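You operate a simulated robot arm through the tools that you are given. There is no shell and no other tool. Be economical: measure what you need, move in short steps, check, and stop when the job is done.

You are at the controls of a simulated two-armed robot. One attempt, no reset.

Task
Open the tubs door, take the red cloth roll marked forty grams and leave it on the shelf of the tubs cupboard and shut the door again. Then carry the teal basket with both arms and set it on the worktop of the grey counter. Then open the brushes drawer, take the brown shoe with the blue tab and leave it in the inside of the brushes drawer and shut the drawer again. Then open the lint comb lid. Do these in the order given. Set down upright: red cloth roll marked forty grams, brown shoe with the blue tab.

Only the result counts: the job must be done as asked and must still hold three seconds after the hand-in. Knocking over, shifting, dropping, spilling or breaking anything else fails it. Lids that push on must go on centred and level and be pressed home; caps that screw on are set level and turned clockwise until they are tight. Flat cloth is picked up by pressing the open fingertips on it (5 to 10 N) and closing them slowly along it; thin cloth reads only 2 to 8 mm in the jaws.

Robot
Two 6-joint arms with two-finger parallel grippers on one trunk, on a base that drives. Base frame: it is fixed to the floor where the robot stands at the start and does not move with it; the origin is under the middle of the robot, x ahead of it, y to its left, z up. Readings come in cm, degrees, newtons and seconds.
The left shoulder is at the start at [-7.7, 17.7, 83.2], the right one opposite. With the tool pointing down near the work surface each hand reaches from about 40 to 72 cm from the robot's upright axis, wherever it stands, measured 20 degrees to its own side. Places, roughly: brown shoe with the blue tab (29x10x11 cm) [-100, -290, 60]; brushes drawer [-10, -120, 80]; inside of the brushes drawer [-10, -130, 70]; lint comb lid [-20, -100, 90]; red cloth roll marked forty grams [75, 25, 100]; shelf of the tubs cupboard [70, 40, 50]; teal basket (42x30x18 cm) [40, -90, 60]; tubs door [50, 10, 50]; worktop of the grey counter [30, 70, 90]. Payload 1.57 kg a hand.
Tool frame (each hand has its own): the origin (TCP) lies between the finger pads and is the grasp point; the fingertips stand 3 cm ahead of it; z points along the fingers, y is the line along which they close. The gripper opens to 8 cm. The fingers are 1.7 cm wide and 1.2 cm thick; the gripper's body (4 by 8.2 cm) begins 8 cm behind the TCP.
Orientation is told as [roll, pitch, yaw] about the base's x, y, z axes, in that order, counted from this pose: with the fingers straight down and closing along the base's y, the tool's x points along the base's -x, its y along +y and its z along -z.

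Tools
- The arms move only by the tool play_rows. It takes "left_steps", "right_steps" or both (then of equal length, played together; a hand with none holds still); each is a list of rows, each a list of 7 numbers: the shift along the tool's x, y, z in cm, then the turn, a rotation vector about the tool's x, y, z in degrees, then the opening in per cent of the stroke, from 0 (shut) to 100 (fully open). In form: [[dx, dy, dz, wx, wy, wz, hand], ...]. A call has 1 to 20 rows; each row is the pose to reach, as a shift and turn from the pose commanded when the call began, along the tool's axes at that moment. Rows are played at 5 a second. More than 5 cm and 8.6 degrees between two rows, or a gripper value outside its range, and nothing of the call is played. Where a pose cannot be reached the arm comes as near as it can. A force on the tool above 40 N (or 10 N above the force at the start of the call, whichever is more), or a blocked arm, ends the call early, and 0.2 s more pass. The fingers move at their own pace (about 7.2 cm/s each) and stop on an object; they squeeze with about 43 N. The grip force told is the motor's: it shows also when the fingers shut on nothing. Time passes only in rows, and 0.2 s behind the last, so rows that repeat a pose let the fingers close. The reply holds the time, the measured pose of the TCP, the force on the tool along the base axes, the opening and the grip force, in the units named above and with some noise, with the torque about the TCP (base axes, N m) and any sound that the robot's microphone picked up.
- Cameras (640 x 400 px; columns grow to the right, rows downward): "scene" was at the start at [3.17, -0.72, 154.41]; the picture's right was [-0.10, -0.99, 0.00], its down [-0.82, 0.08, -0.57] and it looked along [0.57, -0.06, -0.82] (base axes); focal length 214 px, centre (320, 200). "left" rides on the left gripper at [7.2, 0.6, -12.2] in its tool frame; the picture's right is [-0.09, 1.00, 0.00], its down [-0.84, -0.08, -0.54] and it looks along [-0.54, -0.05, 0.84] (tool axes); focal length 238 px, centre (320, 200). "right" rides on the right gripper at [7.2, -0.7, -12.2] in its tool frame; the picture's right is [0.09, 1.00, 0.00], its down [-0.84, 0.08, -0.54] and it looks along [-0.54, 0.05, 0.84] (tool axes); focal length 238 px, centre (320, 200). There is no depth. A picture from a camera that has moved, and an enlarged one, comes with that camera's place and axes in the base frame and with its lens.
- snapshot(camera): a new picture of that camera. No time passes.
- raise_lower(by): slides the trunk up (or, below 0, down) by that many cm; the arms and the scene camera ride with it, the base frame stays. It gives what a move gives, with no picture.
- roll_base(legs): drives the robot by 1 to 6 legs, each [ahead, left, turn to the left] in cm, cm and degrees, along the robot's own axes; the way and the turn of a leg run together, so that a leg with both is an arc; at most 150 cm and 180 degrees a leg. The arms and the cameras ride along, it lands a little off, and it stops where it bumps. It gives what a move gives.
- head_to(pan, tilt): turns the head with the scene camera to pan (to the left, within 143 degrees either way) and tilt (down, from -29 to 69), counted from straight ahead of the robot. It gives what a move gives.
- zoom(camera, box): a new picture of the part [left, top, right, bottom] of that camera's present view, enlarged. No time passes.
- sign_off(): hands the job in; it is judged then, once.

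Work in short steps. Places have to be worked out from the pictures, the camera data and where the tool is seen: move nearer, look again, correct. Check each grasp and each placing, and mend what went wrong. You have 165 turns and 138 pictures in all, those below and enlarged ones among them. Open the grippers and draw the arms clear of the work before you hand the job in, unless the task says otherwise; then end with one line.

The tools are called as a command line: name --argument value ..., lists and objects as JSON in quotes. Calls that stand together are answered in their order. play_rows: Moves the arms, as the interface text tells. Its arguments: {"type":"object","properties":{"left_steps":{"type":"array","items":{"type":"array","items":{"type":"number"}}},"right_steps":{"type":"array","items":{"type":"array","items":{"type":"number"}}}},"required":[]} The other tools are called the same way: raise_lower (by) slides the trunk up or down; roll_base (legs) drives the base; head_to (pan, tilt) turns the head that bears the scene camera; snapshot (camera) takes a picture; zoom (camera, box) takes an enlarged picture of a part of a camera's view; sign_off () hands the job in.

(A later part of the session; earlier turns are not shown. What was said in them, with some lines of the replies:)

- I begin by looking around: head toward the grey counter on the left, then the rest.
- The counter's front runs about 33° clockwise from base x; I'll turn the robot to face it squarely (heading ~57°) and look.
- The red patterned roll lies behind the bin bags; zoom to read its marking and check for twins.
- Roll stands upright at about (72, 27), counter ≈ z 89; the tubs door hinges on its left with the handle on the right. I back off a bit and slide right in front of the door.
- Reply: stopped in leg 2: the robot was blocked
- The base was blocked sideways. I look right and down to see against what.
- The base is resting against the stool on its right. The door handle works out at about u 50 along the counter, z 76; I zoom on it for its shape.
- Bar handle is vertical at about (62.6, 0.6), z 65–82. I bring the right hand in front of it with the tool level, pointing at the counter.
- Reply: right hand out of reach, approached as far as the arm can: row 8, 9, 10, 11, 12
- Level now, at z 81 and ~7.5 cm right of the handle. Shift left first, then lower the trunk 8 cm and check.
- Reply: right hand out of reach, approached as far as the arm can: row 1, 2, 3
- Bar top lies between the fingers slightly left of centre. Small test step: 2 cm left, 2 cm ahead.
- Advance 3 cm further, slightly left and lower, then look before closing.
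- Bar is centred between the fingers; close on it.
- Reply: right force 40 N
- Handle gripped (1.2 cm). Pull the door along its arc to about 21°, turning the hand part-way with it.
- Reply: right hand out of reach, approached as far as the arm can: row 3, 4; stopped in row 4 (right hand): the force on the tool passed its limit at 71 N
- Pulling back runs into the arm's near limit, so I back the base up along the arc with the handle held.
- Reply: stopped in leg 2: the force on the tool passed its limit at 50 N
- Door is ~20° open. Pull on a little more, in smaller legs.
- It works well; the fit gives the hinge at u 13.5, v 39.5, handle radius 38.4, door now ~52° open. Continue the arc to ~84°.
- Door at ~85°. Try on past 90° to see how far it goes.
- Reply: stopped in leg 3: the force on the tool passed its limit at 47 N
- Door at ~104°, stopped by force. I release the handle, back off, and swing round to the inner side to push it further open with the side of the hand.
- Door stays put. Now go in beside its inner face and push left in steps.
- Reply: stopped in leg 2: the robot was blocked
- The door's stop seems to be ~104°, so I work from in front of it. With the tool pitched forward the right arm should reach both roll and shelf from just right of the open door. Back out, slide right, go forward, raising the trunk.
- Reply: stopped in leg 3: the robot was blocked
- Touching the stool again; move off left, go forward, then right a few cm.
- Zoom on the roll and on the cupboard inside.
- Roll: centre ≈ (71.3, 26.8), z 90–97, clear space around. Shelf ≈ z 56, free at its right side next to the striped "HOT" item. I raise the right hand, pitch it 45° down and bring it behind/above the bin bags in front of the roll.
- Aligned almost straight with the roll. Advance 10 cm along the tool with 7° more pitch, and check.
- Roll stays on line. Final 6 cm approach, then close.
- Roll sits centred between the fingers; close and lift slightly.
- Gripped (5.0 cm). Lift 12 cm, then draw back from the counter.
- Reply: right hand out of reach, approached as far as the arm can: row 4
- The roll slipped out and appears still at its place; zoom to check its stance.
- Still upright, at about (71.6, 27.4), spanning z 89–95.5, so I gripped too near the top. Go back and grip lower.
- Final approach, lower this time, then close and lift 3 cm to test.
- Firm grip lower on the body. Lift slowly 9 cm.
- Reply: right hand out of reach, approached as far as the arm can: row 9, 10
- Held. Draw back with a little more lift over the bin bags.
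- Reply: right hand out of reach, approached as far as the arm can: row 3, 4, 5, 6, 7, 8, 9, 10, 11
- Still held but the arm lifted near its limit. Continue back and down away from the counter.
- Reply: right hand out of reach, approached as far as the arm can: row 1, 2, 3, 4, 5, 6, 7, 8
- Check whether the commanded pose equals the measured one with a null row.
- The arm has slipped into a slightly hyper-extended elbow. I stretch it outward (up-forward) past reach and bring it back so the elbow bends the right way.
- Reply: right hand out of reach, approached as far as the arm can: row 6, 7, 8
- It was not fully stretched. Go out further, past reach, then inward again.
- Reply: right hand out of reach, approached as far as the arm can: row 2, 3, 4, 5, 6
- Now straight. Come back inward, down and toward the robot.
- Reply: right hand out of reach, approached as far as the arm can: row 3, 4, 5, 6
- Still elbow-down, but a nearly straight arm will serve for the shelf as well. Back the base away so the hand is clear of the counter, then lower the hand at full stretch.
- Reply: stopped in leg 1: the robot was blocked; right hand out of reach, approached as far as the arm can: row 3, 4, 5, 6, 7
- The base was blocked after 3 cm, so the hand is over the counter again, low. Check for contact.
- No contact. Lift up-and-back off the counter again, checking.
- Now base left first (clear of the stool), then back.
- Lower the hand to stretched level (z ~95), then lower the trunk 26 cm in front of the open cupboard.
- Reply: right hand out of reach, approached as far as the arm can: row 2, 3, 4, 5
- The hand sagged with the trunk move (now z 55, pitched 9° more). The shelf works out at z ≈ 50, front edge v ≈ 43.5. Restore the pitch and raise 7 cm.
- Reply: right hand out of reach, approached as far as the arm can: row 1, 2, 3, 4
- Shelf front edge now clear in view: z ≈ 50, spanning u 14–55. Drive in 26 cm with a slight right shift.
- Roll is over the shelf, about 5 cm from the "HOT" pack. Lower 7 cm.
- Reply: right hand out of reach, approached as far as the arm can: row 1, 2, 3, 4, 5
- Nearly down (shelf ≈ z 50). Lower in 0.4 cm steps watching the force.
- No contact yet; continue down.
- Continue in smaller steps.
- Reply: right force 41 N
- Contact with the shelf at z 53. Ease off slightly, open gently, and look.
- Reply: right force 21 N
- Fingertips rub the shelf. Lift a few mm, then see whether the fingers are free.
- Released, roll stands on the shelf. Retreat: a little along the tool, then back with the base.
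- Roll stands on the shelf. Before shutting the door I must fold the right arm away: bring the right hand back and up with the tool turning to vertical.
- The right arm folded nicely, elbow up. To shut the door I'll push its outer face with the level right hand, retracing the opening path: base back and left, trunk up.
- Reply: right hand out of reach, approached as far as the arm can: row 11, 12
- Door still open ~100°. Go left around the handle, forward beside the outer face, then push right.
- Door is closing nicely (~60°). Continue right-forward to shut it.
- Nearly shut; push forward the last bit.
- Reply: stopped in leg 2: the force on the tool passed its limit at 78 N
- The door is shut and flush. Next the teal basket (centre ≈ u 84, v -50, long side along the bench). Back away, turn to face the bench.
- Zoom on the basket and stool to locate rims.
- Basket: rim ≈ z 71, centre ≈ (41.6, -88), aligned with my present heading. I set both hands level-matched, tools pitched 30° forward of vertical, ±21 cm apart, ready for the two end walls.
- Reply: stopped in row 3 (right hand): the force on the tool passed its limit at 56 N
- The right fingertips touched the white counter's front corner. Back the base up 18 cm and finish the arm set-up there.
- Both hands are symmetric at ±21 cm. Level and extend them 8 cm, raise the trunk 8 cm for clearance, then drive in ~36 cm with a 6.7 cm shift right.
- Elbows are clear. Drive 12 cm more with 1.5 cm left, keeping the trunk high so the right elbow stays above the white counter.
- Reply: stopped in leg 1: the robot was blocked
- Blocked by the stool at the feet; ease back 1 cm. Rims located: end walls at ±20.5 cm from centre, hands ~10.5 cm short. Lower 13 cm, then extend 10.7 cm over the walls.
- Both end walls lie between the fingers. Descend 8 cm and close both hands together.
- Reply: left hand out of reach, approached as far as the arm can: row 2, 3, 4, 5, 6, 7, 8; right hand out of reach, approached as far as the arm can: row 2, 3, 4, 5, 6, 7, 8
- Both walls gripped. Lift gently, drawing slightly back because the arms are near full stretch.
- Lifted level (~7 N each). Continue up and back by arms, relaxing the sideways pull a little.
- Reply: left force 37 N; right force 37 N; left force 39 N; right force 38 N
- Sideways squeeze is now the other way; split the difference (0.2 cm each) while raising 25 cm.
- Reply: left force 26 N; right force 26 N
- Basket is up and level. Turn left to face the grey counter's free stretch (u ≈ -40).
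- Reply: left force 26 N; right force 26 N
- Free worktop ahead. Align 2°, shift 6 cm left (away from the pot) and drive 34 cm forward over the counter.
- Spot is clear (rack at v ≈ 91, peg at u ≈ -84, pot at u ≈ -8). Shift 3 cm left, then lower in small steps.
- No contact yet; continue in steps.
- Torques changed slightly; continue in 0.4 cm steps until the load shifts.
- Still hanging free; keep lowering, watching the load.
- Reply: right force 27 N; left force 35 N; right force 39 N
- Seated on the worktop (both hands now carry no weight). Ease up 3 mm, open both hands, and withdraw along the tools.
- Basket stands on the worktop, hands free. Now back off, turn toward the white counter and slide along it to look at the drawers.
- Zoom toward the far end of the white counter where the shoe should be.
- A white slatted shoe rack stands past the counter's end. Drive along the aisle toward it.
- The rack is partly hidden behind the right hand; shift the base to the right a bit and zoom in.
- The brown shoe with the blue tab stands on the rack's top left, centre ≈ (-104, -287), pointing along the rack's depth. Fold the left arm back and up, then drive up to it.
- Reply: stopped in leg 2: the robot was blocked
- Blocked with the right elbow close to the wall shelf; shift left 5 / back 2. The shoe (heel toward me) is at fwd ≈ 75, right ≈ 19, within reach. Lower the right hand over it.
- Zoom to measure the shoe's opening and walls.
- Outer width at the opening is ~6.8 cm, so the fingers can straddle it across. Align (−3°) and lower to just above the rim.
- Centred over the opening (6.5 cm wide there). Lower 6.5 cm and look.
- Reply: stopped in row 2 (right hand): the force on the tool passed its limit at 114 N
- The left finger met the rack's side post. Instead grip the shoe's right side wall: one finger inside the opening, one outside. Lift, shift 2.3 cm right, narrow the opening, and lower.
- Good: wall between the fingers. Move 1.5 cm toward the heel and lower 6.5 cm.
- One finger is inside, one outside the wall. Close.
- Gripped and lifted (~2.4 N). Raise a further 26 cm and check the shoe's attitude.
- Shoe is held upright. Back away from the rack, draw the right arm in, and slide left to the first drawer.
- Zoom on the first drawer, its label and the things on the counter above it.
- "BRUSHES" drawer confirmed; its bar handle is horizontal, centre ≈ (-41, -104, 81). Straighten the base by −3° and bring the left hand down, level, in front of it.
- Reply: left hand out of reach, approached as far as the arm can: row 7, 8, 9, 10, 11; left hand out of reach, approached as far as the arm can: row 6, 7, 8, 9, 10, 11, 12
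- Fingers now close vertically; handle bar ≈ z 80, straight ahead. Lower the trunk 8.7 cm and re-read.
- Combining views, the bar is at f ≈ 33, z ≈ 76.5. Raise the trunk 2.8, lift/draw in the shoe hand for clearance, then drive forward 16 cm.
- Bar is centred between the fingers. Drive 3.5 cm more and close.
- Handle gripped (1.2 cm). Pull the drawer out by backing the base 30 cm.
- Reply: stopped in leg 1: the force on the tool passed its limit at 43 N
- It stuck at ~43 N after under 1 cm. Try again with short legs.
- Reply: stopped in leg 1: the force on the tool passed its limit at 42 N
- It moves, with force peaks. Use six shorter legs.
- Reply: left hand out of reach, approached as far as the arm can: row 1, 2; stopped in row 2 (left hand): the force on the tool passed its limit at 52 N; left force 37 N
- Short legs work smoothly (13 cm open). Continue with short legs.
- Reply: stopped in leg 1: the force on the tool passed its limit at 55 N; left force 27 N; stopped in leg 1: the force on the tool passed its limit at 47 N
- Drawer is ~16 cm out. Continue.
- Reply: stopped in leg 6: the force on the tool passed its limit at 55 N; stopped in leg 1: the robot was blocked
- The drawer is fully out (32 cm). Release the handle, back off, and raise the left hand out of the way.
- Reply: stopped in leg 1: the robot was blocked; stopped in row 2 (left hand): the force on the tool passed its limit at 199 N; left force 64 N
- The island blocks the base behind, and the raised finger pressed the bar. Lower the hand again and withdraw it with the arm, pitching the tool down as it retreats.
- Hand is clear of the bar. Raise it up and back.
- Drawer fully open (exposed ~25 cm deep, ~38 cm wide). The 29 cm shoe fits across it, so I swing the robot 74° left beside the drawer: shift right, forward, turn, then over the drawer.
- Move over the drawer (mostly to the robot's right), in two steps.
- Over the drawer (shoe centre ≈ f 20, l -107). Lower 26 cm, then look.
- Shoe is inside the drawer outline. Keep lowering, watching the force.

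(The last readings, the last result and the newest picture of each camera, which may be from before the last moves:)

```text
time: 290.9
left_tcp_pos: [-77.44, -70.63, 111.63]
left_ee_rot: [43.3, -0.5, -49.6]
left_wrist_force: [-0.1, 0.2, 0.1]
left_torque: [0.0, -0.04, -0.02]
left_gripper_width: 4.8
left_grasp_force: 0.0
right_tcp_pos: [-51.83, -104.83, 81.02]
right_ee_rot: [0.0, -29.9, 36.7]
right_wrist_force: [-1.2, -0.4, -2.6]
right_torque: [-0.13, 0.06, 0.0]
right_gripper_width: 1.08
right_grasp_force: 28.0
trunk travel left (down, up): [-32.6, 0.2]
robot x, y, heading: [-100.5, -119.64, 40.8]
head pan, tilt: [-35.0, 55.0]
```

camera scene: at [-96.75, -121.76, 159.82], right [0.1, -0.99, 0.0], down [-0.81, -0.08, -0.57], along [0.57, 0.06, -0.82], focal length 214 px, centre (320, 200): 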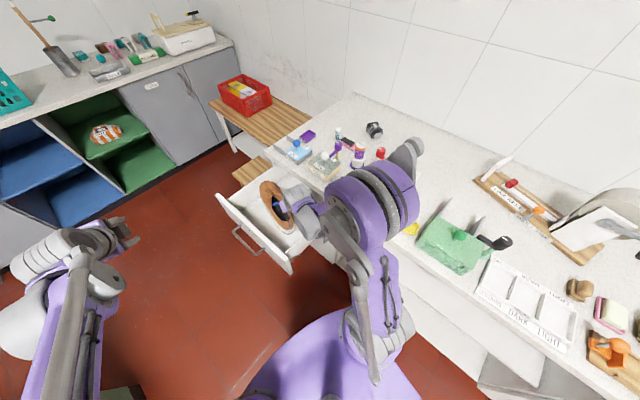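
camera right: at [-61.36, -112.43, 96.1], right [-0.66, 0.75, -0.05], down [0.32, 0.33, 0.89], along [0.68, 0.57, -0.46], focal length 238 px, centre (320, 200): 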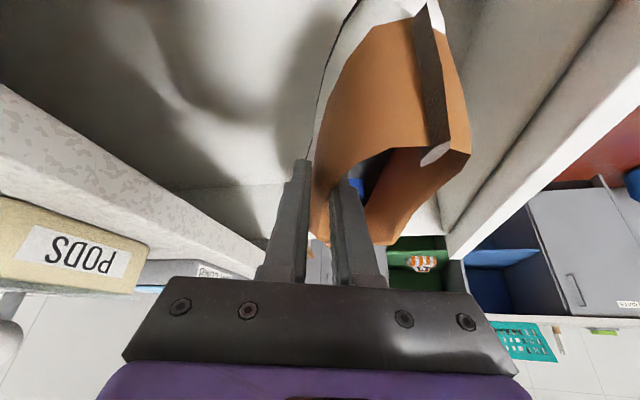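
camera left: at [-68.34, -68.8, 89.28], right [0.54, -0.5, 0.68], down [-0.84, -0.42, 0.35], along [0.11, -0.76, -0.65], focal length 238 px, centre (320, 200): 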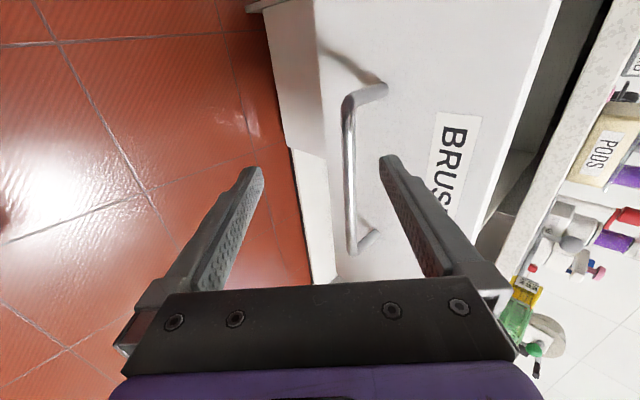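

Still hanging at z 81; continue down in 1 cm steps.

play_rows --right_steps '[[0.25, 0, 0.43, 0, 0, 0, 0], [0.5, 0, 0.87, 0, 0, 0, 0], [0.5, 0, 0.87, 0, 0, 0, 0]]'

play_rows --right_steps '[[0.25, 0, 0.43, 0, 0, 0, 0], [0.5, 0, 0.87, 0, 0, 0, 0], [0.5, 0, 0.87, 0, 0, 0, 0]]'

play_rows --right_steps '[[0.25, 0, 0.43, 0, 0, 0, 0], [0.5, 0, 0.87, 0, 0, 0, 0], [0.5, 0, 0.87, 0, 0, 0, 0]]'

```text
time: 291.8
left_tcp_pos: [-77.57, -70.67, 111.71]
left_ee_rot: [43.4, -0.4, -49.6]
left_wrist_force: [0.5, 0.6, -0.4]
left_torque: [0.01, -0.01, -0.05]
left_gripper_width: 4.79
left_grasp_force: 0.0
right_tcp_pos: [-51.96, -105.03, 80.38]
right_ee_rot: [-0.1, -30.1, 36.7]
right_wrist_force: [-1.3, -4.9, 38.4]
right_torque: [-0.03, 0.17, 0.01]
right_gripper_width: 1.07
right_grasp_force: 28.5
trunk travel left (down, up): [-32.6, 0.2]
robot x, y, heading: [-101.1, -119.36, 41.0]
head pan, tilt: [-35.0, 55.0]
```

```text
time: 292.6
left_tcp_pos: [-77.79, -70.67, 111.68]
left_ee_rot: [43.5, -0.4, -49.6]
left_wrist_force: [0.6, 1.2, -0.3]
left_torque: [-0.01, 0.01, 0.02]
left_gripper_width: 4.82
left_grasp_force: 0.1
right_tcp_pos: [-52.1, -104.95, 79.43]
right_ee_rot: [0.0, -30.0, 36.7]
right_wrist_force: [-5.1, -4.7, 38.1]
right_torque: [0.25, 0.01, 0.17]
right_gripper_width: 1.07
right_grasp_force: 29.1
trunk travel left (down, up): [-32.6, 0.2]
robot x, y, heading: [-100.95, -119.75, 40.9]
head pan, tilt: [-35.0, 55.0]
```

```text
time: 293.4
left_tcp_pos: [-77.8, -70.78, 111.67]
left_ee_rot: [43.5, -0.4, -49.7]
left_wrist_force: [0.5, 0.2, -1.0]
left_torque: [-0.01, 0.03, 0.03]
left_gripper_width: 4.78
left_grasp_force: 0.0
right_tcp_pos: [-51.61, -104.6, 78.79]
right_ee_rot: [-0.1, -29.8, 36.6]
right_wrist_force: [-11.5, -13.5, 33.3]
right_torque: [-0.04, 0.4, 0.15]
right_gripper_width: 1.08
right_grasp_force: 28.5
right hand out of reach, approached as far as the arm can: row 1, 2, 3
trunk travel left (down, up): [-32.6, 0.2]
robot x, y, heading: [-100.6, -119.65, 40.8]
head pan, tilt: [-35.0, 55.0]
```

Contact since z ≈ 80.5. Ease up 0.6 cm, open the fingers partly and look.

play_rows --right_steps '[[-0.3, 0, -0.5, 0, 0, 0, 0], [-0.3, 0, -0.5, 0, 0, 0, 25], [-0.3, 0, -0.5, 0, 0, 0, 35], [-0.3, 0, -0.5, 0, 0, 0, 35], [-0.3, 0, -0.5, 0, 0, 0, 35]]'

snapshot --camera "right"

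```text
time: 294.6
left_tcp_pos: [-77.54, -70.64, 111.63]
left_ee_rot: [43.2, -0.5, -49.6]
left_wrist_force: [0.1, 0.1, 0.2]
left_torque: [-0.03, 0.0, -0.01]
left_gripper_width: 4.77
left_grasp_force: 0.1
right_tcp_pos: [-51.27, -104.51, 79.14]
right_ee_rot: [0.0, -29.8, 36.6]
right_wrist_force: [0.7, -0.2, 0.2]
right_torque: [0.0, -0.02, 0.02]
right_gripper_width: 2.8
right_grasp_force: 0.1
trunk travel left (down, up): [-32.6, 0.2]
robot x, y, heading: [-100.89, -119.84, 40.9]
head pan, tilt: [-35.0, 55.0]
```

```text
15 pictures are left
camera right: at [-60.92, -112.36, 86.23], right [-0.66, 0.75, -0.05], down [0.32, 0.33, 0.89], along [0.68, 0.57, -0.46], focal length 238 px, centre (320, 200)
```

right: 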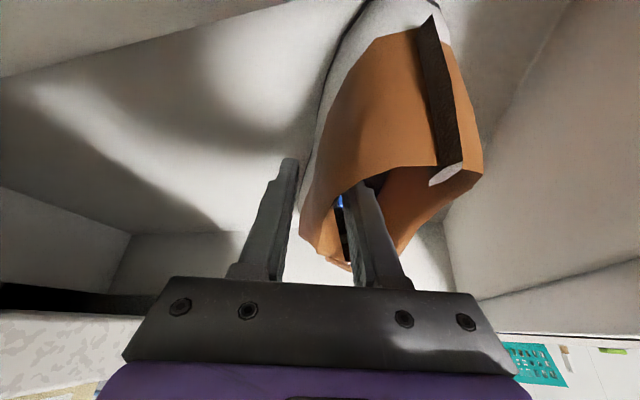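

Released. Withdraw straight up and check the shoe.

play_rows --right_steps '[[-1, 0, -1.7, 0, 0, 0, 35], [-2.5, 0, -4.3, 0, 0, 0, 35], [-4.5, 0, -7.8, 0, 0, 0, 35], [-6.5, 0, -11.3, 0, 0, 0, 35], [-8.5, 0, -14.7, 0, 0, 0, 35], [-10.5, 0, -18.2, 0, 0, 0, 35], [-12.5, 0, -21.7, 0, 0, 0, 35], [-12.5, 0, -21.7, 0, 0, 0, 35]]'

snapshot --camera "right"

```text
time: 296.4
left_tcp_pos: [-77.5, -70.52, 111.44]
left_ee_rot: [43.3, -0.4, -49.6]
left_wrist_force: [0.8, -0.1, 0.8]
left_torque: [0.0, -0.02, 0.02]
left_gripper_width: 4.81
left_grasp_force: 0.1
right_tcp_pos: [-51.24, -104.32, 104.32]
right_ee_rot: [0.0, -29.8, 36.7]
right_wrist_force: [0.0, 0.5, -0.5]
right_torque: [-0.02, 0.0, 0.03]
right_gripper_width: 2.79
right_grasp_force: 0.1
trunk travel left (down, up): [-32.6, 0.2]
robot x, y, heading: [-100.46, -119.5, 41.1]
head pan, tilt: [-35.0, 55.0]
```

```text
14 pictures are left
camera right: at [-60.83, -112.15, 111.37], right [-0.66, 0.75, -0.05], down [0.32, 0.34, 0.89], along [0.68, 0.57, -0.46], focal length 238 px, centre (320, 200)
```

right: 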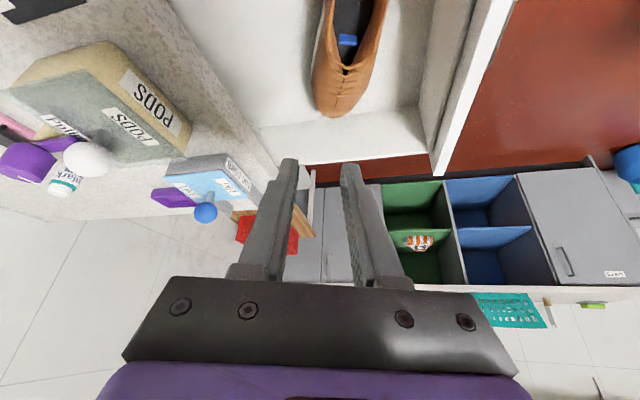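

The shoe stands upright in the drawer. Now swing back to face the counter and lower the left hand in front of the drawer face to push it shut.

roll_base --legs '[[0, 33, 0], [0, 0, -77], [-13, 20, 0]]'

play_rows --left_steps '[[0, -2.8, 3.2, 0, 0, 0, 0], [0, -5.6, 6.5, 0, 0, 0, 0], [0, -8.4, 9.7, 0, 0, 0, 0], [0, -11.2, 13, 0, 0, 0, 0], [0, -14, 16.2, 0, 0, 0, 0], [0, -16.8, 19.5, 0, 0, 0, 0], [0, -19.6, 22.7, 0, 0, 0, 0], [0, -22.5, 26, 0, 0, 0, 0], [0, -22.5, 26, 0, 0, 0, 0]]'

head_to --pan 0 --tilt 52

snapshot --camera "scene"

```text
time: 305.2
left_tcp_pos: [-68.48, -82.38, 111.49]
left_ee_rot: [43.4, -0.3, -126.7]
left_wrist_force: [0.6, 0.0, -0.2]
left_torque: [0.01, 0.01, -0.01]
left_gripper_width: 4.78
left_grasp_force: 0.1
right_tcp_pos: [-95.37, -115.31, 104.44]
right_ee_rot: [0.0, -29.8, -40.6]
right_wrist_force: [0.3, 0.4, -0.1]
right_torque: [0.01, -0.01, 0.02]
right_gripper_width: 2.8
right_grasp_force: 0.0
trunk travel left (down, up): [-32.6, 0.2]
robot x, y, heading: [-121.65, -70.74, -36.2]
head pan, tilt: [-35.0, 55.0]
```

```text
time: 307.2
left_tcp_pos: [-65.38, -84.68, 79.56]
left_ee_rot: [43.4, -0.3, -126.7]
left_wrist_force: [0.3, 0.1, -0.8]
left_torque: [0.01, -0.02, -0.01]
left_gripper_width: 0.01
left_grasp_force: 21.0
left hand out of reach, approached as far as the arm can: row 7, 8, 9
right_tcp_pos: [-95.6, -115.38, 104.37]
right_ee_rot: [0.0, -29.8, -40.5]
right_wrist_force: [-0.3, 0.2, -0.5]
right_torque: [-0.03, -0.01, -0.04]
right_gripper_width: 2.81
right_grasp_force: 0.1
trunk travel left (down, up): [-32.6, 0.2]
robot x, y, heading: [-121.37, -70.49, -36.6]
head pan, tilt: [-35.0, 55.0]
```

```text
time: 308.2
left_tcp_pos: [-65.3, -84.67, 79.45]
left_ee_rot: [43.3, -0.4, -126.7]
left_wrist_force: [-0.6, 0.6, -0.1]
left_torque: [0.02, 0.03, -0.01]
left_gripper_width: 0.0
left_grasp_force: 20.6
right_tcp_pos: [-95.57, -115.33, 104.35]
right_ee_rot: [0.0, -29.8, -40.5]
right_wrist_force: [-0.2, 1.1, 0.6]
right_torque: [0.0, -0.01, 0.0]
right_gripper_width: 2.8
right_grasp_force: 0.0
trunk travel left (down, up): [-32.6, 0.2]
robot x, y, heading: [-121.6, -70.64, -36.3]
head pan, tilt: [0.0, 52.0]
```

```text
13 pictures are left
camera scene: at [-118.8, -72.44, 160.21], right [-0.59, -0.81, 0.0], down [-0.63, 0.47, -0.62], along [0.5, -0.36, -0.79], focal length 214 px, centre (320, 200)
```

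scene: 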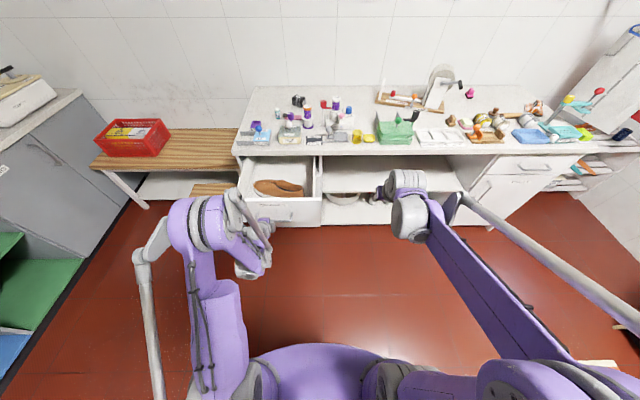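

Left fist is right at the handle. Push forward in short legs.

roll_base --legs '[[2, 0, 0], [2, 0, 0], [2, 0, 0], [2, 0, 0], [2, 0, 0], [2, 0, 0]]'

roll_base --legs '[[2, 0, 0], [2, 0, 0], [2, 0, 0], [2, 0, 0], [2, 0, 0], [2, 0, 0]]'

snapshot --camera "scene"

```text
time: 310.9
left_tcp_pos: [-55.84, -91.64, 79.52]
left_ee_rot: [43.4, -0.5, -126.7]
left_wrist_force: [-0.8, -0.1, -0.9]
left_torque: [-0.02, -0.02, 0.01]
left_gripper_width: 0.01
left_grasp_force: 21.6
right_tcp_pos: [-85.9, -122.32, 104.42]
right_ee_rot: [0.0, -29.9, -40.4]
right_wrist_force: [0.0, 0.8, 0.1]
right_torque: [-0.01, -0.02, 0.02]
right_gripper_width: 2.78
right_grasp_force: 0.1
trunk travel left (down, up): [-32.6, 0.2]
robot x, y, heading: [-112.13, -77.71, -36.4]
head pan, tilt: [0.0, 52.0]
```

```text
time: 313.7
left_tcp_pos: [-46.19, -98.66, 79.44]
left_ee_rot: [43.3, -0.4, -126.6]
left_wrist_force: [-0.9, -0.2, -0.7]
left_torque: [0.01, 0.0, 0.01]
left_gripper_width: 0.0
left_grasp_force: 21.8
right_tcp_pos: [-76.43, -129.44, 104.45]
right_ee_rot: [0.0, -29.9, -40.2]
right_wrist_force: [0.4, 0.3, 1.4]
right_torque: [-0.03, -0.02, -0.01]
right_gripper_width: 2.78
right_grasp_force: 0.0
trunk travel left (down, up): [-32.6, 0.2]
robot x, y, heading: [-102.37, -84.67, -36.3]
head pan, tilt: [0.0, 52.0]
```

```text
12 pictures are left
camera scene: at [-99.75, -86.38, 160.18], right [-0.59, -0.81, 0.0], down [-0.63, 0.46, -0.62], along [0.5, -0.36, -0.79], focal length 214 px, centre (320, 200)
```

scene: 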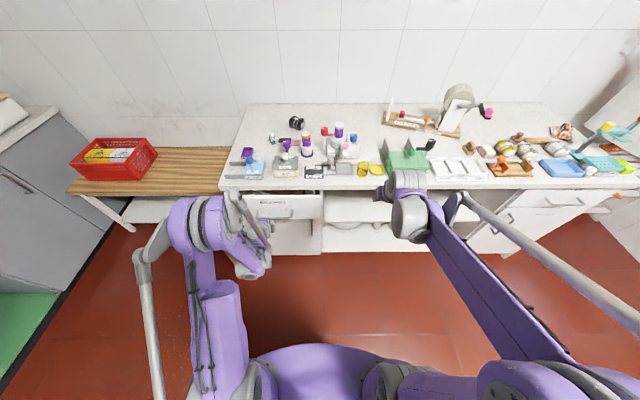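

Drawer is going in smoothly. Push until it stops.

roll_base --legs '[[2, 0, 0], [2, 0, 0], [2, 0, 0], [2, 0, 0], [2, 0, 0], [2, 0, 0]]'

zoom --camera "scene" --box '[180, 90, 360, 250]'

```text
time: 316.1
left_tcp_pos: [-39.04, -103.81, 79.61]
left_ee_rot: [42.9, -0.3, -126.6]
left_wrist_force: [-17.0, 12.0, 15.9]
left_torque: [0.22, 0.14, 0.05]
left_gripper_width: 0.01
left_grasp_force: 21.6
right_tcp_pos: [-68.71, -134.95, 104.5]
right_ee_rot: [-0.1, -29.9, -40.3]
right_wrist_force: [1.6, 0.2, 0.6]
right_torque: [-0.01, 0.01, -0.01]
right_gripper_width: 2.79
right_grasp_force: 0.0
trunk travel left (down, up): [-32.6, 0.2]
robot x, y, heading: [-94.72, -90.24, -35.9]
head pan, tilt: [0.0, 52.0]
stopped in leg 5: the force on the tool passed its limit at 62 N (the readings are from after the stop); the commanded pose is now the measured one
```

```text
2.50 times, centred on (270, 170) of scene
camera zoom: at [-92.23, -92.02, 160.23], right [-0.59, -0.81, 0.0], down [-0.64, 0.46, -0.62], along [0.5, -0.36, -0.79], focal length 536 px, centre (445, 275)
```

zoom: 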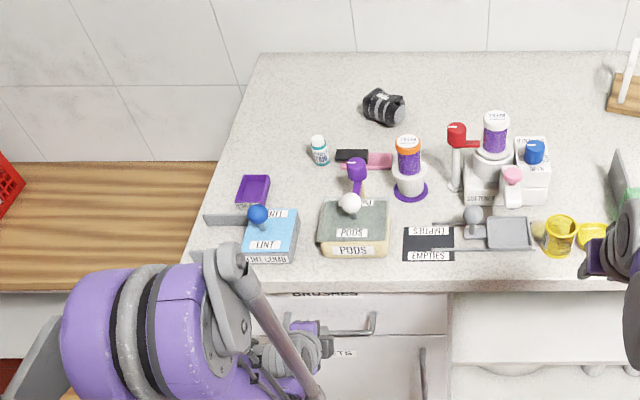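

Stopped firmly; the drawer looks shut. Lint comb: a sliding lid with a blue ball at ≈ (-25.8, -103.1, 98.5) and rails to its left. Back off, raise the right hand, slide left and check.

roll_base --legs '[[-22, 0, 0], [0, 49, 0]]'

play_rows --right_steps '[[-2, 0, -3.5, 0, 0, 0, 70], [-4, 0, -6.9, 0, 0, 0, 80], [-4, 0, -6.9, 0, 0, 0, 80]]'

head_to --pan -25 --tilt 45

zoom --camera "scene" --box '[200, 120, 420, 270]'

```text
time: 322.2
left_tcp_pos: [-27.9, -52.9, 79.47]
left_ee_rot: [42.9, -0.3, -127.3]
left_wrist_force: [0.0, 0.7, -1.2]
left_torque: [0.02, -0.04, 0.02]
left_gripper_width: 0.0
left_grasp_force: 21.1
right_tcp_pos: [-58.2, -83.34, 104.35]
right_ee_rot: [0.0, -29.8, -41.0]
right_wrist_force: [0.1, -0.3, 0.6]
right_torque: [0.01, -0.01, 0.02]
right_gripper_width: 2.8
right_grasp_force: 0.0
trunk travel left (down, up): [-32.6, 0.2]
robot x, y, heading: [-83.38, -38.29, -36.9]
head pan, tilt: [0.0, 52.0]
```

```text
time: 323.0
left_tcp_pos: [-27.93, -52.81, 79.49]
left_ee_rot: [42.9, -0.3, -127.4]
left_wrist_force: [-0.3, -1.5, 0.1]
left_torque: [-0.02, -0.01, -0.01]
left_gripper_width: 0.03
left_grasp_force: 20.8
right_tcp_pos: [-58.38, -83.38, 112.31]
right_ee_rot: [0.0, -29.8, -41.1]
right_wrist_force: [-0.4, 0.5, -0.4]
right_torque: [0.02, 0.01, 0.01]
right_gripper_width: 6.41
right_grasp_force: 0.1
trunk travel left (down, up): [-32.6, 0.2]
robot x, y, heading: [-83.49, -38.39, -36.9]
head pan, tilt: [0.0, 52.0]
```

```text
time: 323.9
left_tcp_pos: [-28.06, -52.82, 79.46]
left_ee_rot: [42.9, -0.4, -127.4]
left_wrist_force: [0.6, -0.2, 0.3]
left_torque: [0.03, 0.04, -0.02]
left_gripper_width: 0.01
left_grasp_force: 21.1
right_tcp_pos: [-58.23, -83.29, 112.35]
right_ee_rot: [0.0, -29.7, -41.2]
right_wrist_force: [-0.3, 0.3, 1.0]
right_torque: [0.01, 0.02, 0.04]
right_gripper_width: 6.39
right_grasp_force: 0.0
trunk travel left (down, up): [-32.6, 0.2]
robot x, y, heading: [-83.76, -38.86, -36.8]
head pan, tilt: [-25.0, 45.0]
```

```text
2.67 times, centred on (310, 195) of scene
camera zoom: at [-83.08, -42.92, 161.17], right [-0.88, -0.47, 0.0], down [-0.33, 0.62, -0.71], along [0.33, -0.62, -0.71], focal length 572 px, centre (347, 213)
```

zoom: 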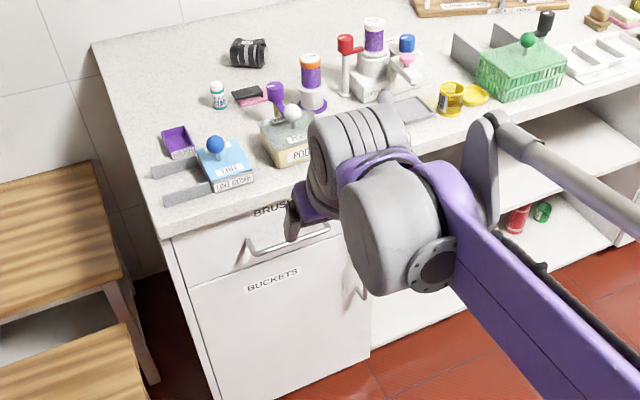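

Drawer is flush shut. The lint lid slides left on two rails. Drive so the right hand comes near the blue ball.

roll_base --legs '[[30, 4.2, 0]]'

snapshot --camera "right"

```text
time: 325.9
left_tcp_pos: [-1.66, -67.24, 79.54]
left_ee_rot: [42.9, -0.5, -127.2]
left_wrist_force: [-0.8, -0.6, 0.8]
left_torque: [-0.03, 0.02, -0.03]
left_gripper_width: 0.0
left_grasp_force: 21.3
right_tcp_pos: [-31.91, -97.7, 112.31]
right_ee_rot: [-0.1, -29.8, -41.1]
right_wrist_force: [0.2, 0.3, 0.2]
right_torque: [0.02, 0.0, -0.01]
right_gripper_width: 6.38
right_grasp_force: 0.0
trunk travel left (down, up): [-32.6, 0.2]
robot x, y, heading: [-56.73, -52.46, -36.7]
head pan, tilt: [-25.0, 45.0]
```

```text
9 pictures are left
camera right: at [-41.65, -90.16, 119.3], right [0.59, 0.8, -0.05], down [0.4, -0.24, 0.89], along [0.7, -0.54, -0.46], focal length 238 px, centre (320, 200)
```

right: 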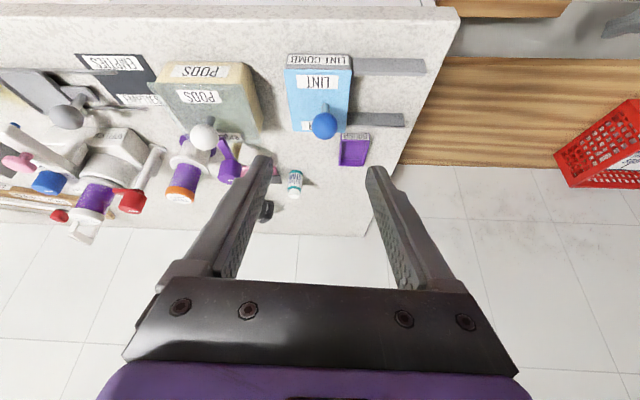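

The blue ball lies straight along the tool. Descend to it and close on it.

play_rows --right_steps '[[0, 0.2, 4, 0, 0, 0, 80], [0, 0.3, 8, 0, 0, 0, 80], [-0.1, 0.5, 11.5, 0, 0, 0, 80], [-0.1, 0.5, 14.2, 0, 0, 0, 80], [-0.1, 0.5, 14.2, 0, 0, 0, 80]]'

snapshot --camera "right"

```text
time: 327.1
left_tcp_pos: [-1.54, -67.35, 79.56]
left_ee_rot: [42.8, -0.4, -127.3]
left_wrist_force: [0.4, -0.5, 0.2]
left_torque: [-0.02, 0.01, 0.05]
left_gripper_width: 0.0
left_grasp_force: 20.9
right_tcp_pos: [-26.08, -102.22, 99.91]
right_ee_rot: [0.0, -29.8, -41.1]
right_wrist_force: [-0.6, 0.3, -0.4]
right_torque: [-0.03, -0.02, 0.01]
right_gripper_width: 6.39
right_grasp_force: 0.0
trunk travel left (down, up): [-32.6, 0.2]
robot x, y, heading: [-57.15, -52.49, -36.8]
head pan, tilt: [-25.0, 45.0]
```

```text
8 pictures are left
camera right: at [-35.84, -94.5, 106.85], right [0.59, 0.8, -0.05], down [0.4, -0.24, 0.89], along [0.7, -0.54, -0.46], focal length 238 px, centre (320, 200)
```

right: 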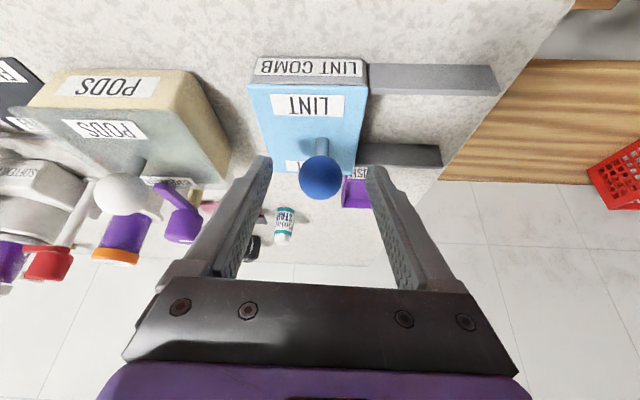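

Ball is centred between the fingers; close.

play_rows --right_steps '[[0, 0, 0, 0, 0, 0, 40], [0, 0, 0, 0, 0, 0, 0], [0, 0, 0, 0, 0, 0, 0], [0, 0, 0, 0, 0, 0, 0]]'

```text
time: 328.1
left_tcp_pos: [-1.9, -67.03, 79.75]
left_ee_rot: [43.2, -0.5, -127.3]
left_wrist_force: [-0.1, 0.0, -0.5]
left_torque: [0.02, 0.02, 0.0]
left_gripper_width: 0.0
left_grasp_force: 21.8
right_tcp_pos: [-26.45, -101.54, 100.34]
right_ee_rot: [-0.1, -30.0, -41.0]
right_wrist_force: [-18.3, 17.5, 31.8]
right_torque: [-0.2, -0.09, 0.17]
right_gripper_width: 0.01
right_grasp_force: 21.7
trunk travel left (down, up): [-32.6, 0.2]
robot x, y, heading: [-57.07, -52.56, -36.8]
head pan, tilt: [-25.0, 45.0]
stopped in row 4 (right hand): the force on the tool passed its limit at 53 N (the readings are from after the stop); the commanded pose is now the measured one
```

The fingers slid off the top of the ball: it sits ~2 cm deeper. Back off, open, and look.

play_rows --right_steps '[[0, 0, -2, 0, 0, 0, 0], [0, 0, -3, 0, 0, 0, 80], [0, 0, -3, 0, 0, 0, 80], [0, -0.3, -3, 0, 0, 0, 80]]'

snapshot --camera "right"

```text
time: 329.1
left_tcp_pos: [-1.46, -67.27, 79.36]
left_ee_rot: [42.9, -0.4, -127.4]
left_wrist_force: [0.7, 0.9, -0.4]
left_torque: [-0.03, 0.0, 0.03]
left_gripper_width: 0.0
left_grasp_force: 21.7
right_tcp_pos: [-27.46, -101.2, 102.45]
right_ee_rot: [0.1, -29.6, -41.0]
right_wrist_force: [0.2, -0.3, 0.4]
right_torque: [-0.02, -0.02, -0.02]
right_gripper_width: 6.4
right_grasp_force: 0.1
trunk travel left (down, up): [-32.6, 0.2]
robot x, y, heading: [-56.95, -52.59, -37.1]
head pan, tilt: [-25.0, 45.0]
```

```text
7 pictures are left
camera right: at [-37.28, -93.66, 109.47], right [0.59, 0.8, -0.05], down [0.4, -0.24, 0.88], along [0.7, -0.54, -0.46], focal length 238 px, centre (320, 200)
```

right: 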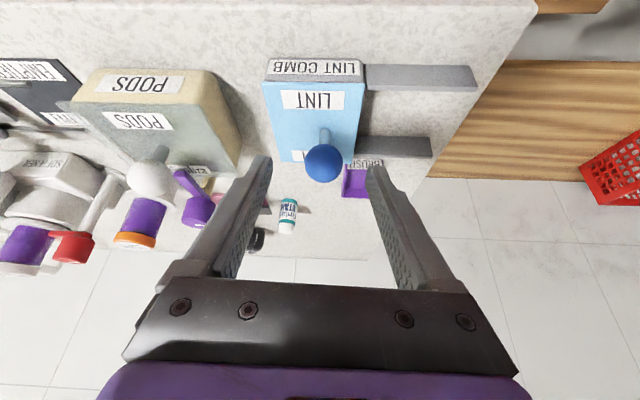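

Ball re-triangulated at (-24.6, -103.3, 97.7). Advance 5 cm along the tool and close.

play_rows --right_steps '[[-0.3, 0.1, 2.5, 0, 0, 0, 80], [-0.7, 0.25, 4.9, 0, 0, 0, 80], [-0.7, 0.25, 4.9, 0, 0, 0, 80], [-0.7, 0.25, 4.9, 0, 0, 0, 45], [-0.7, 0.25, 4.9, 0, 0, 0, 0], [-0.7, 0.25, 4.9, 0, 0, 0, 0], [-0.7, 0.25, 4.9, 0, 0, 0, 0]]'

```text
time: 330.7
left_tcp_pos: [-1.35, -67.07, 79.4]
left_ee_rot: [42.9, -0.4, -127.3]
left_wrist_force: [0.1, -0.1, -0.7]
left_torque: [0.0, -0.03, -0.03]
left_gripper_width: 0.01
left_grasp_force: 21.7
right_tcp_pos: [-25.05, -102.84, 98.55]
right_ee_rot: [-0.1, -29.7, -41.0]
right_wrist_force: [2.1, 6.4, -4.1]
right_torque: [0.09, -0.11, 0.17]
right_gripper_width: 3.34
right_grasp_force: 41.9
trunk travel left (down, up): [-32.6, 0.2]
robot x, y, heading: [-56.9, -52.69, -37.1]
head pan, tilt: [-25.0, 45.0]
```

Ball gripped (3.3 cm). Slide it left along the rails, 4 cm to test.

play_rows --right_steps '[[0.1, 1, 0, 0, 0, 0, 0], [0.15, 2, -0.1, 0, 0, 0, 0], [0.2, 3, -0.1, 0, 0, 0, 0], [0.3, 4, -0.2, 0, 0, 0, 0]]'

snapshot --camera "right"

```text
time: 331.7
left_tcp_pos: [-1.52, -67.26, 79.33]
left_ee_rot: [42.8, -0.4, -127.3]
left_wrist_force: [-0.1, 0.5, 0.1]
left_torque: [-0.01, -0.01, 0.0]
left_gripper_width: 0.02
left_grasp_force: 21.3
right_tcp_pos: [-22.59, -99.83, 98.67]
right_ee_rot: [0.0, -29.3, -41.1]
right_wrist_force: [-2.9, 3.7, -25.0]
right_torque: [-0.14, -0.01, -0.11]
right_gripper_width: 3.31
right_grasp_force: 40.6
trunk travel left (down, up): [-32.6, 0.2]
robot x, y, heading: [-56.84, -52.73, -36.8]
head pan, tilt: [-25.0, 45.0]
```

```text
6 pictures are left
camera right: at [-32.35, -92.13, 105.59], right [0.59, 0.8, -0.04], down [0.4, -0.25, 0.88], along [0.7, -0.54, -0.47], focal length 238 px, centre (320, 200)
```

right: 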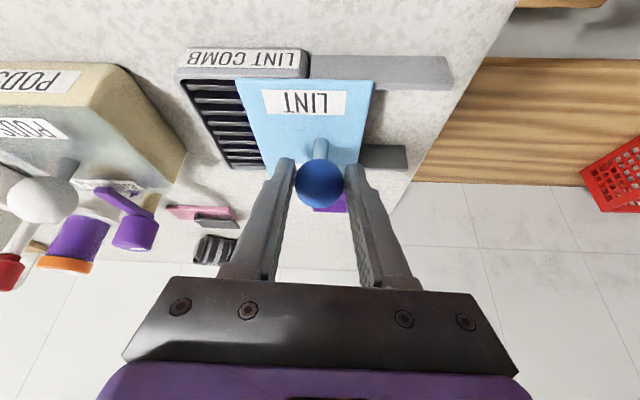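

The lid slides, uncovering the comb. Continue another 6 cm, easing the slight upward pull.

play_rows --right_steps '[[0.25, 1, 0.15, 0, 0, 0, 0], [0.3, 2, 0.1, 0, 0, 0, 0], [0.4, 3, 0.1, 0, 0, 0, 0], [0.45, 4, 0, 0, 0, 0, 0], [0.5, 5, 0, 0, 0, 0, 0], [0.6, 6, -0.1, 0, 0, 0, 0]]'

snapshot --camera "right"

```text
time: 333.2
left_tcp_pos: [-1.69, -67.5, 79.34]
left_ee_rot: [43.0, -0.4, -127.5]
left_wrist_force: [-0.7, 0.2, -0.4]
left_torque: [-0.02, 0.0, 0.0]
left_gripper_width: 0.0
left_grasp_force: 20.9
right_tcp_pos: [-19.75, -95.98, 98.57]
right_ee_rot: [-1.0, -29.8, -41.2]
right_wrist_force: [-10.7, -16.6, 3.6]
right_torque: [-0.05, 0.11, -0.02]
right_gripper_width: 3.29
right_grasp_force: 41.3
trunk travel left (down, up): [-32.6, 0.2]
robot x, y, heading: [-57.16, -52.87, -37.1]
head pan, tilt: [-25.0, 45.0]
stopped in row 6 (right hand): the force on the tool passed its limit at 42 N (the readings are from after the stop); the commanded pose is now the measured one
```

```text
5 pictures are left
camera right: at [-29.47, -88.09, 105.48], right [0.6, 0.79, -0.06], down [0.4, -0.24, 0.89], along [0.69, -0.56, -0.46], focal length 238 px, centre (320, 200)
```

right: 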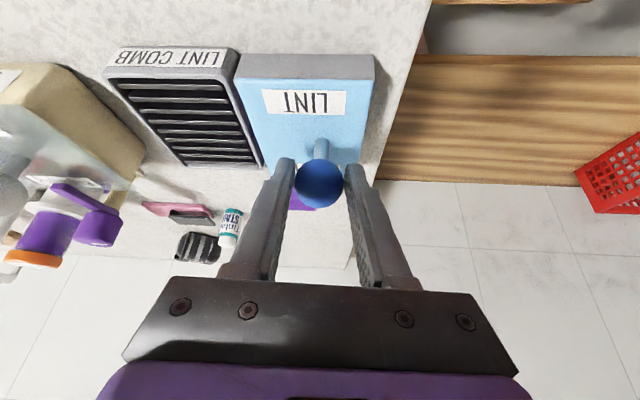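

The lid is fully open and at its stop. Release the ball and withdraw.

play_rows --right_steps '[[0, -0.2, 0, 0, 0, 0, 30], [0, -0.2, 0, 0, 0, 0, 75], [0, -0.2, 0, 0, 0, 0, 75], [0, -0.2, -2.5, 0, 0, 0, 75], [0, -0.2, -6, 0, 0, 0, 75], [0, -0.2, -10, 0, 0, 0, 75], [0, -0.2, -14, 0, 0, 0, 75]]'

roll_base --legs '[[-28, -3, 0]]'

play_rows --left_steps '[[0, 0, 0, 0, 0, 0, 50], [0, 0, 0, 0, 0, 0, 100]]' --right_steps '[[0, 0, 0, 0, 0, 0, 90], [0, 0, 0, 0, 0, 0, 100]]'

head_to --pan -15 --tilt 45

snapshot --camera "scene"

```text
time: 334.8
left_tcp_pos: [-1.65, -67.42, 79.48]
left_ee_rot: [43.0, -0.3, -127.5]
left_wrist_force: [0.3, 0.7, 0.3]
left_torque: [0.0, 0.0, -0.01]
left_gripper_width: 0.0
left_grasp_force: 20.9
right_tcp_pos: [-24.99, -90.88, 111.01]
right_ee_rot: [-0.6, -29.8, -41.3]
right_wrist_force: [0.8, -0.3, 0.1]
right_torque: [0.01, 0.0, 0.0]
right_gripper_width: 6.0
right_grasp_force: 0.1
trunk travel left (down, up): [-32.6, 0.2]
robot x, y, heading: [-57.17, -53.0, -37.1]
head pan, tilt: [-25.0, 45.0]
```

```text
time: 336.7
left_tcp_pos: [-25.09, -53.94, 79.58]
left_ee_rot: [43.0, -0.4, -128.0]
left_wrist_force: [-0.3, 0.7, -0.3]
left_torque: [0.02, 0.0, 0.0]
left_gripper_width: 0.0
left_grasp_force: 21.2
right_tcp_pos: [-48.61, -77.15, 110.78]
right_ee_rot: [-0.6, -29.7, -41.7]
right_wrist_force: [0.3, 0.6, -0.2]
right_torque: [0.03, -0.02, 0.03]
right_gripper_width: 5.99
right_grasp_force: 0.1
trunk travel left (down, up): [-32.6, 0.2]
robot x, y, heading: [-80.59, -39.1, -37.6]
head pan, tilt: [-25.0, 45.0]
```

```text
time: 337.3
left_tcp_pos: [-25.17, -53.83, 79.57]
left_ee_rot: [43.0, -0.4, -127.9]
left_wrist_force: [-0.3, 0.7, 0.4]
left_torque: [-0.02, -0.03, -0.01]
left_gripper_width: 7.81
left_grasp_force: 0.1
right_tcp_pos: [-48.67, -77.24, 110.86]
right_ee_rot: [-0.6, -29.7, -41.7]
right_wrist_force: [-1.0, -0.3, -0.9]
right_torque: [0.01, -0.01, 0.0]
right_gripper_width: 8.01
right_grasp_force: 0.0
trunk travel left (down, up): [-32.6, 0.2]
robot x, y, heading: [-80.61, -38.56, -37.5]
head pan, tilt: [-25.0, 45.0]
```

```text
time: 338.1
left_tcp_pos: [-25.15, -53.9, 79.48]
left_ee_rot: [42.9, -0.4, -128.0]
left_wrist_force: [-0.2, -0.2, -0.3]
left_torque: [0.04, 0.03, 0.01]
left_gripper_width: 8.0
left_grasp_force: 0.0
right_tcp_pos: [-48.63, -77.3, 110.83]
right_ee_rot: [-0.6, -29.7, -41.7]
right_wrist_force: [0.1, 0.7, -0.3]
right_torque: [0.0, -0.04, 0.02]
right_gripper_width: 8.0
right_grasp_force: 0.1
trunk travel left (down, up): [-32.6, 0.2]
robot x, y, heading: [-80.68, -38.66, -37.4]
head pan, tilt: [-15.0, 45.0]
```

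```text
4 pictures are left
camera scene: at [-78.98, -42.69, 161.17], right [-0.79, -0.61, 0.0], down [-0.43, 0.56, -0.71], along [0.43, -0.56, -0.71], focal length 214 px, centre (320, 200)
```

scene: 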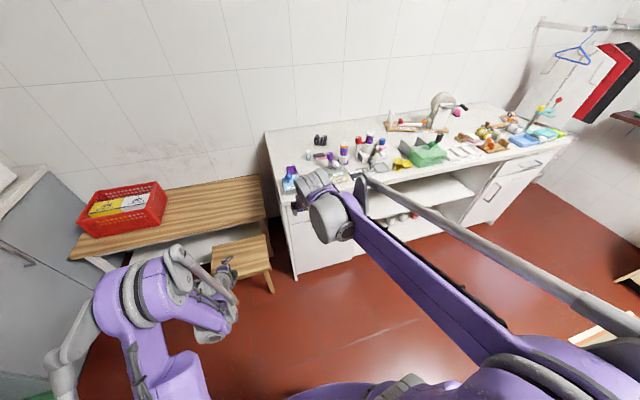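

Lid stays open. One last look at the grey counter: door shut and basket in place.

head_to --pan 80 --tilt 40

snapshot --camera "scene"

```text
time: 339.8
left_tcp_pos: [-25.23, -53.92, 79.49]
left_ee_rot: [42.9, -0.4, -128.0]
left_wrist_force: [0.0, -0.3, -0.3]
left_torque: [0.01, 0.02, -0.01]
left_gripper_width: 8.01
left_grasp_force: 0.1
right_tcp_pos: [-48.57, -77.13, 110.8]
right_ee_rot: [-0.6, -29.8, -41.7]
right_wrist_force: [0.4, -1.1, 0.3]
right_torque: [0.0, -0.01, 0.02]
right_gripper_width: 7.99
right_grasp_force: 0.0
trunk travel left (down, up): [-32.6, 0.2]
robot x, y, heading: [-80.4, -38.55, -37.3]
head pan, tilt: [80.0, 40.0]
```

```text
3 pictures are left
camera scene: at [-77.66, -30.5, 161.89], right [0.68, -0.74, 0.0], down [-0.47, -0.43, -0.77], along [0.57, 0.52, -0.64], focal length 214 px, centre (320, 200)
```

scene: 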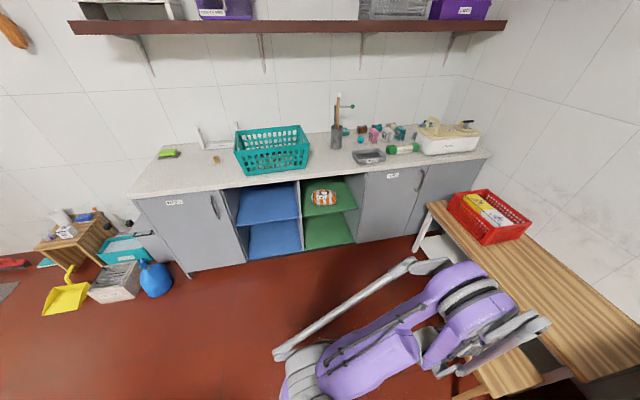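

Everything is as asked: the tubs door is shut, the basket is on the worktop, the drawer is shut and the lint lid is open. I'm handing the job in.

sign_off

```text
The job is handed in.
```

All four jobs were done in the order given: the red cloth roll marked forty grams stands on the tubs cupboard shelf with the door shut, the teal basket is on the grey counter, the brown shoe is upright in the shut brushes drawer, and the lint comb lid is open. While moving about, the base bumped the wooden stool a few times. I saw no sign that it shifted, but I did not measure its position.
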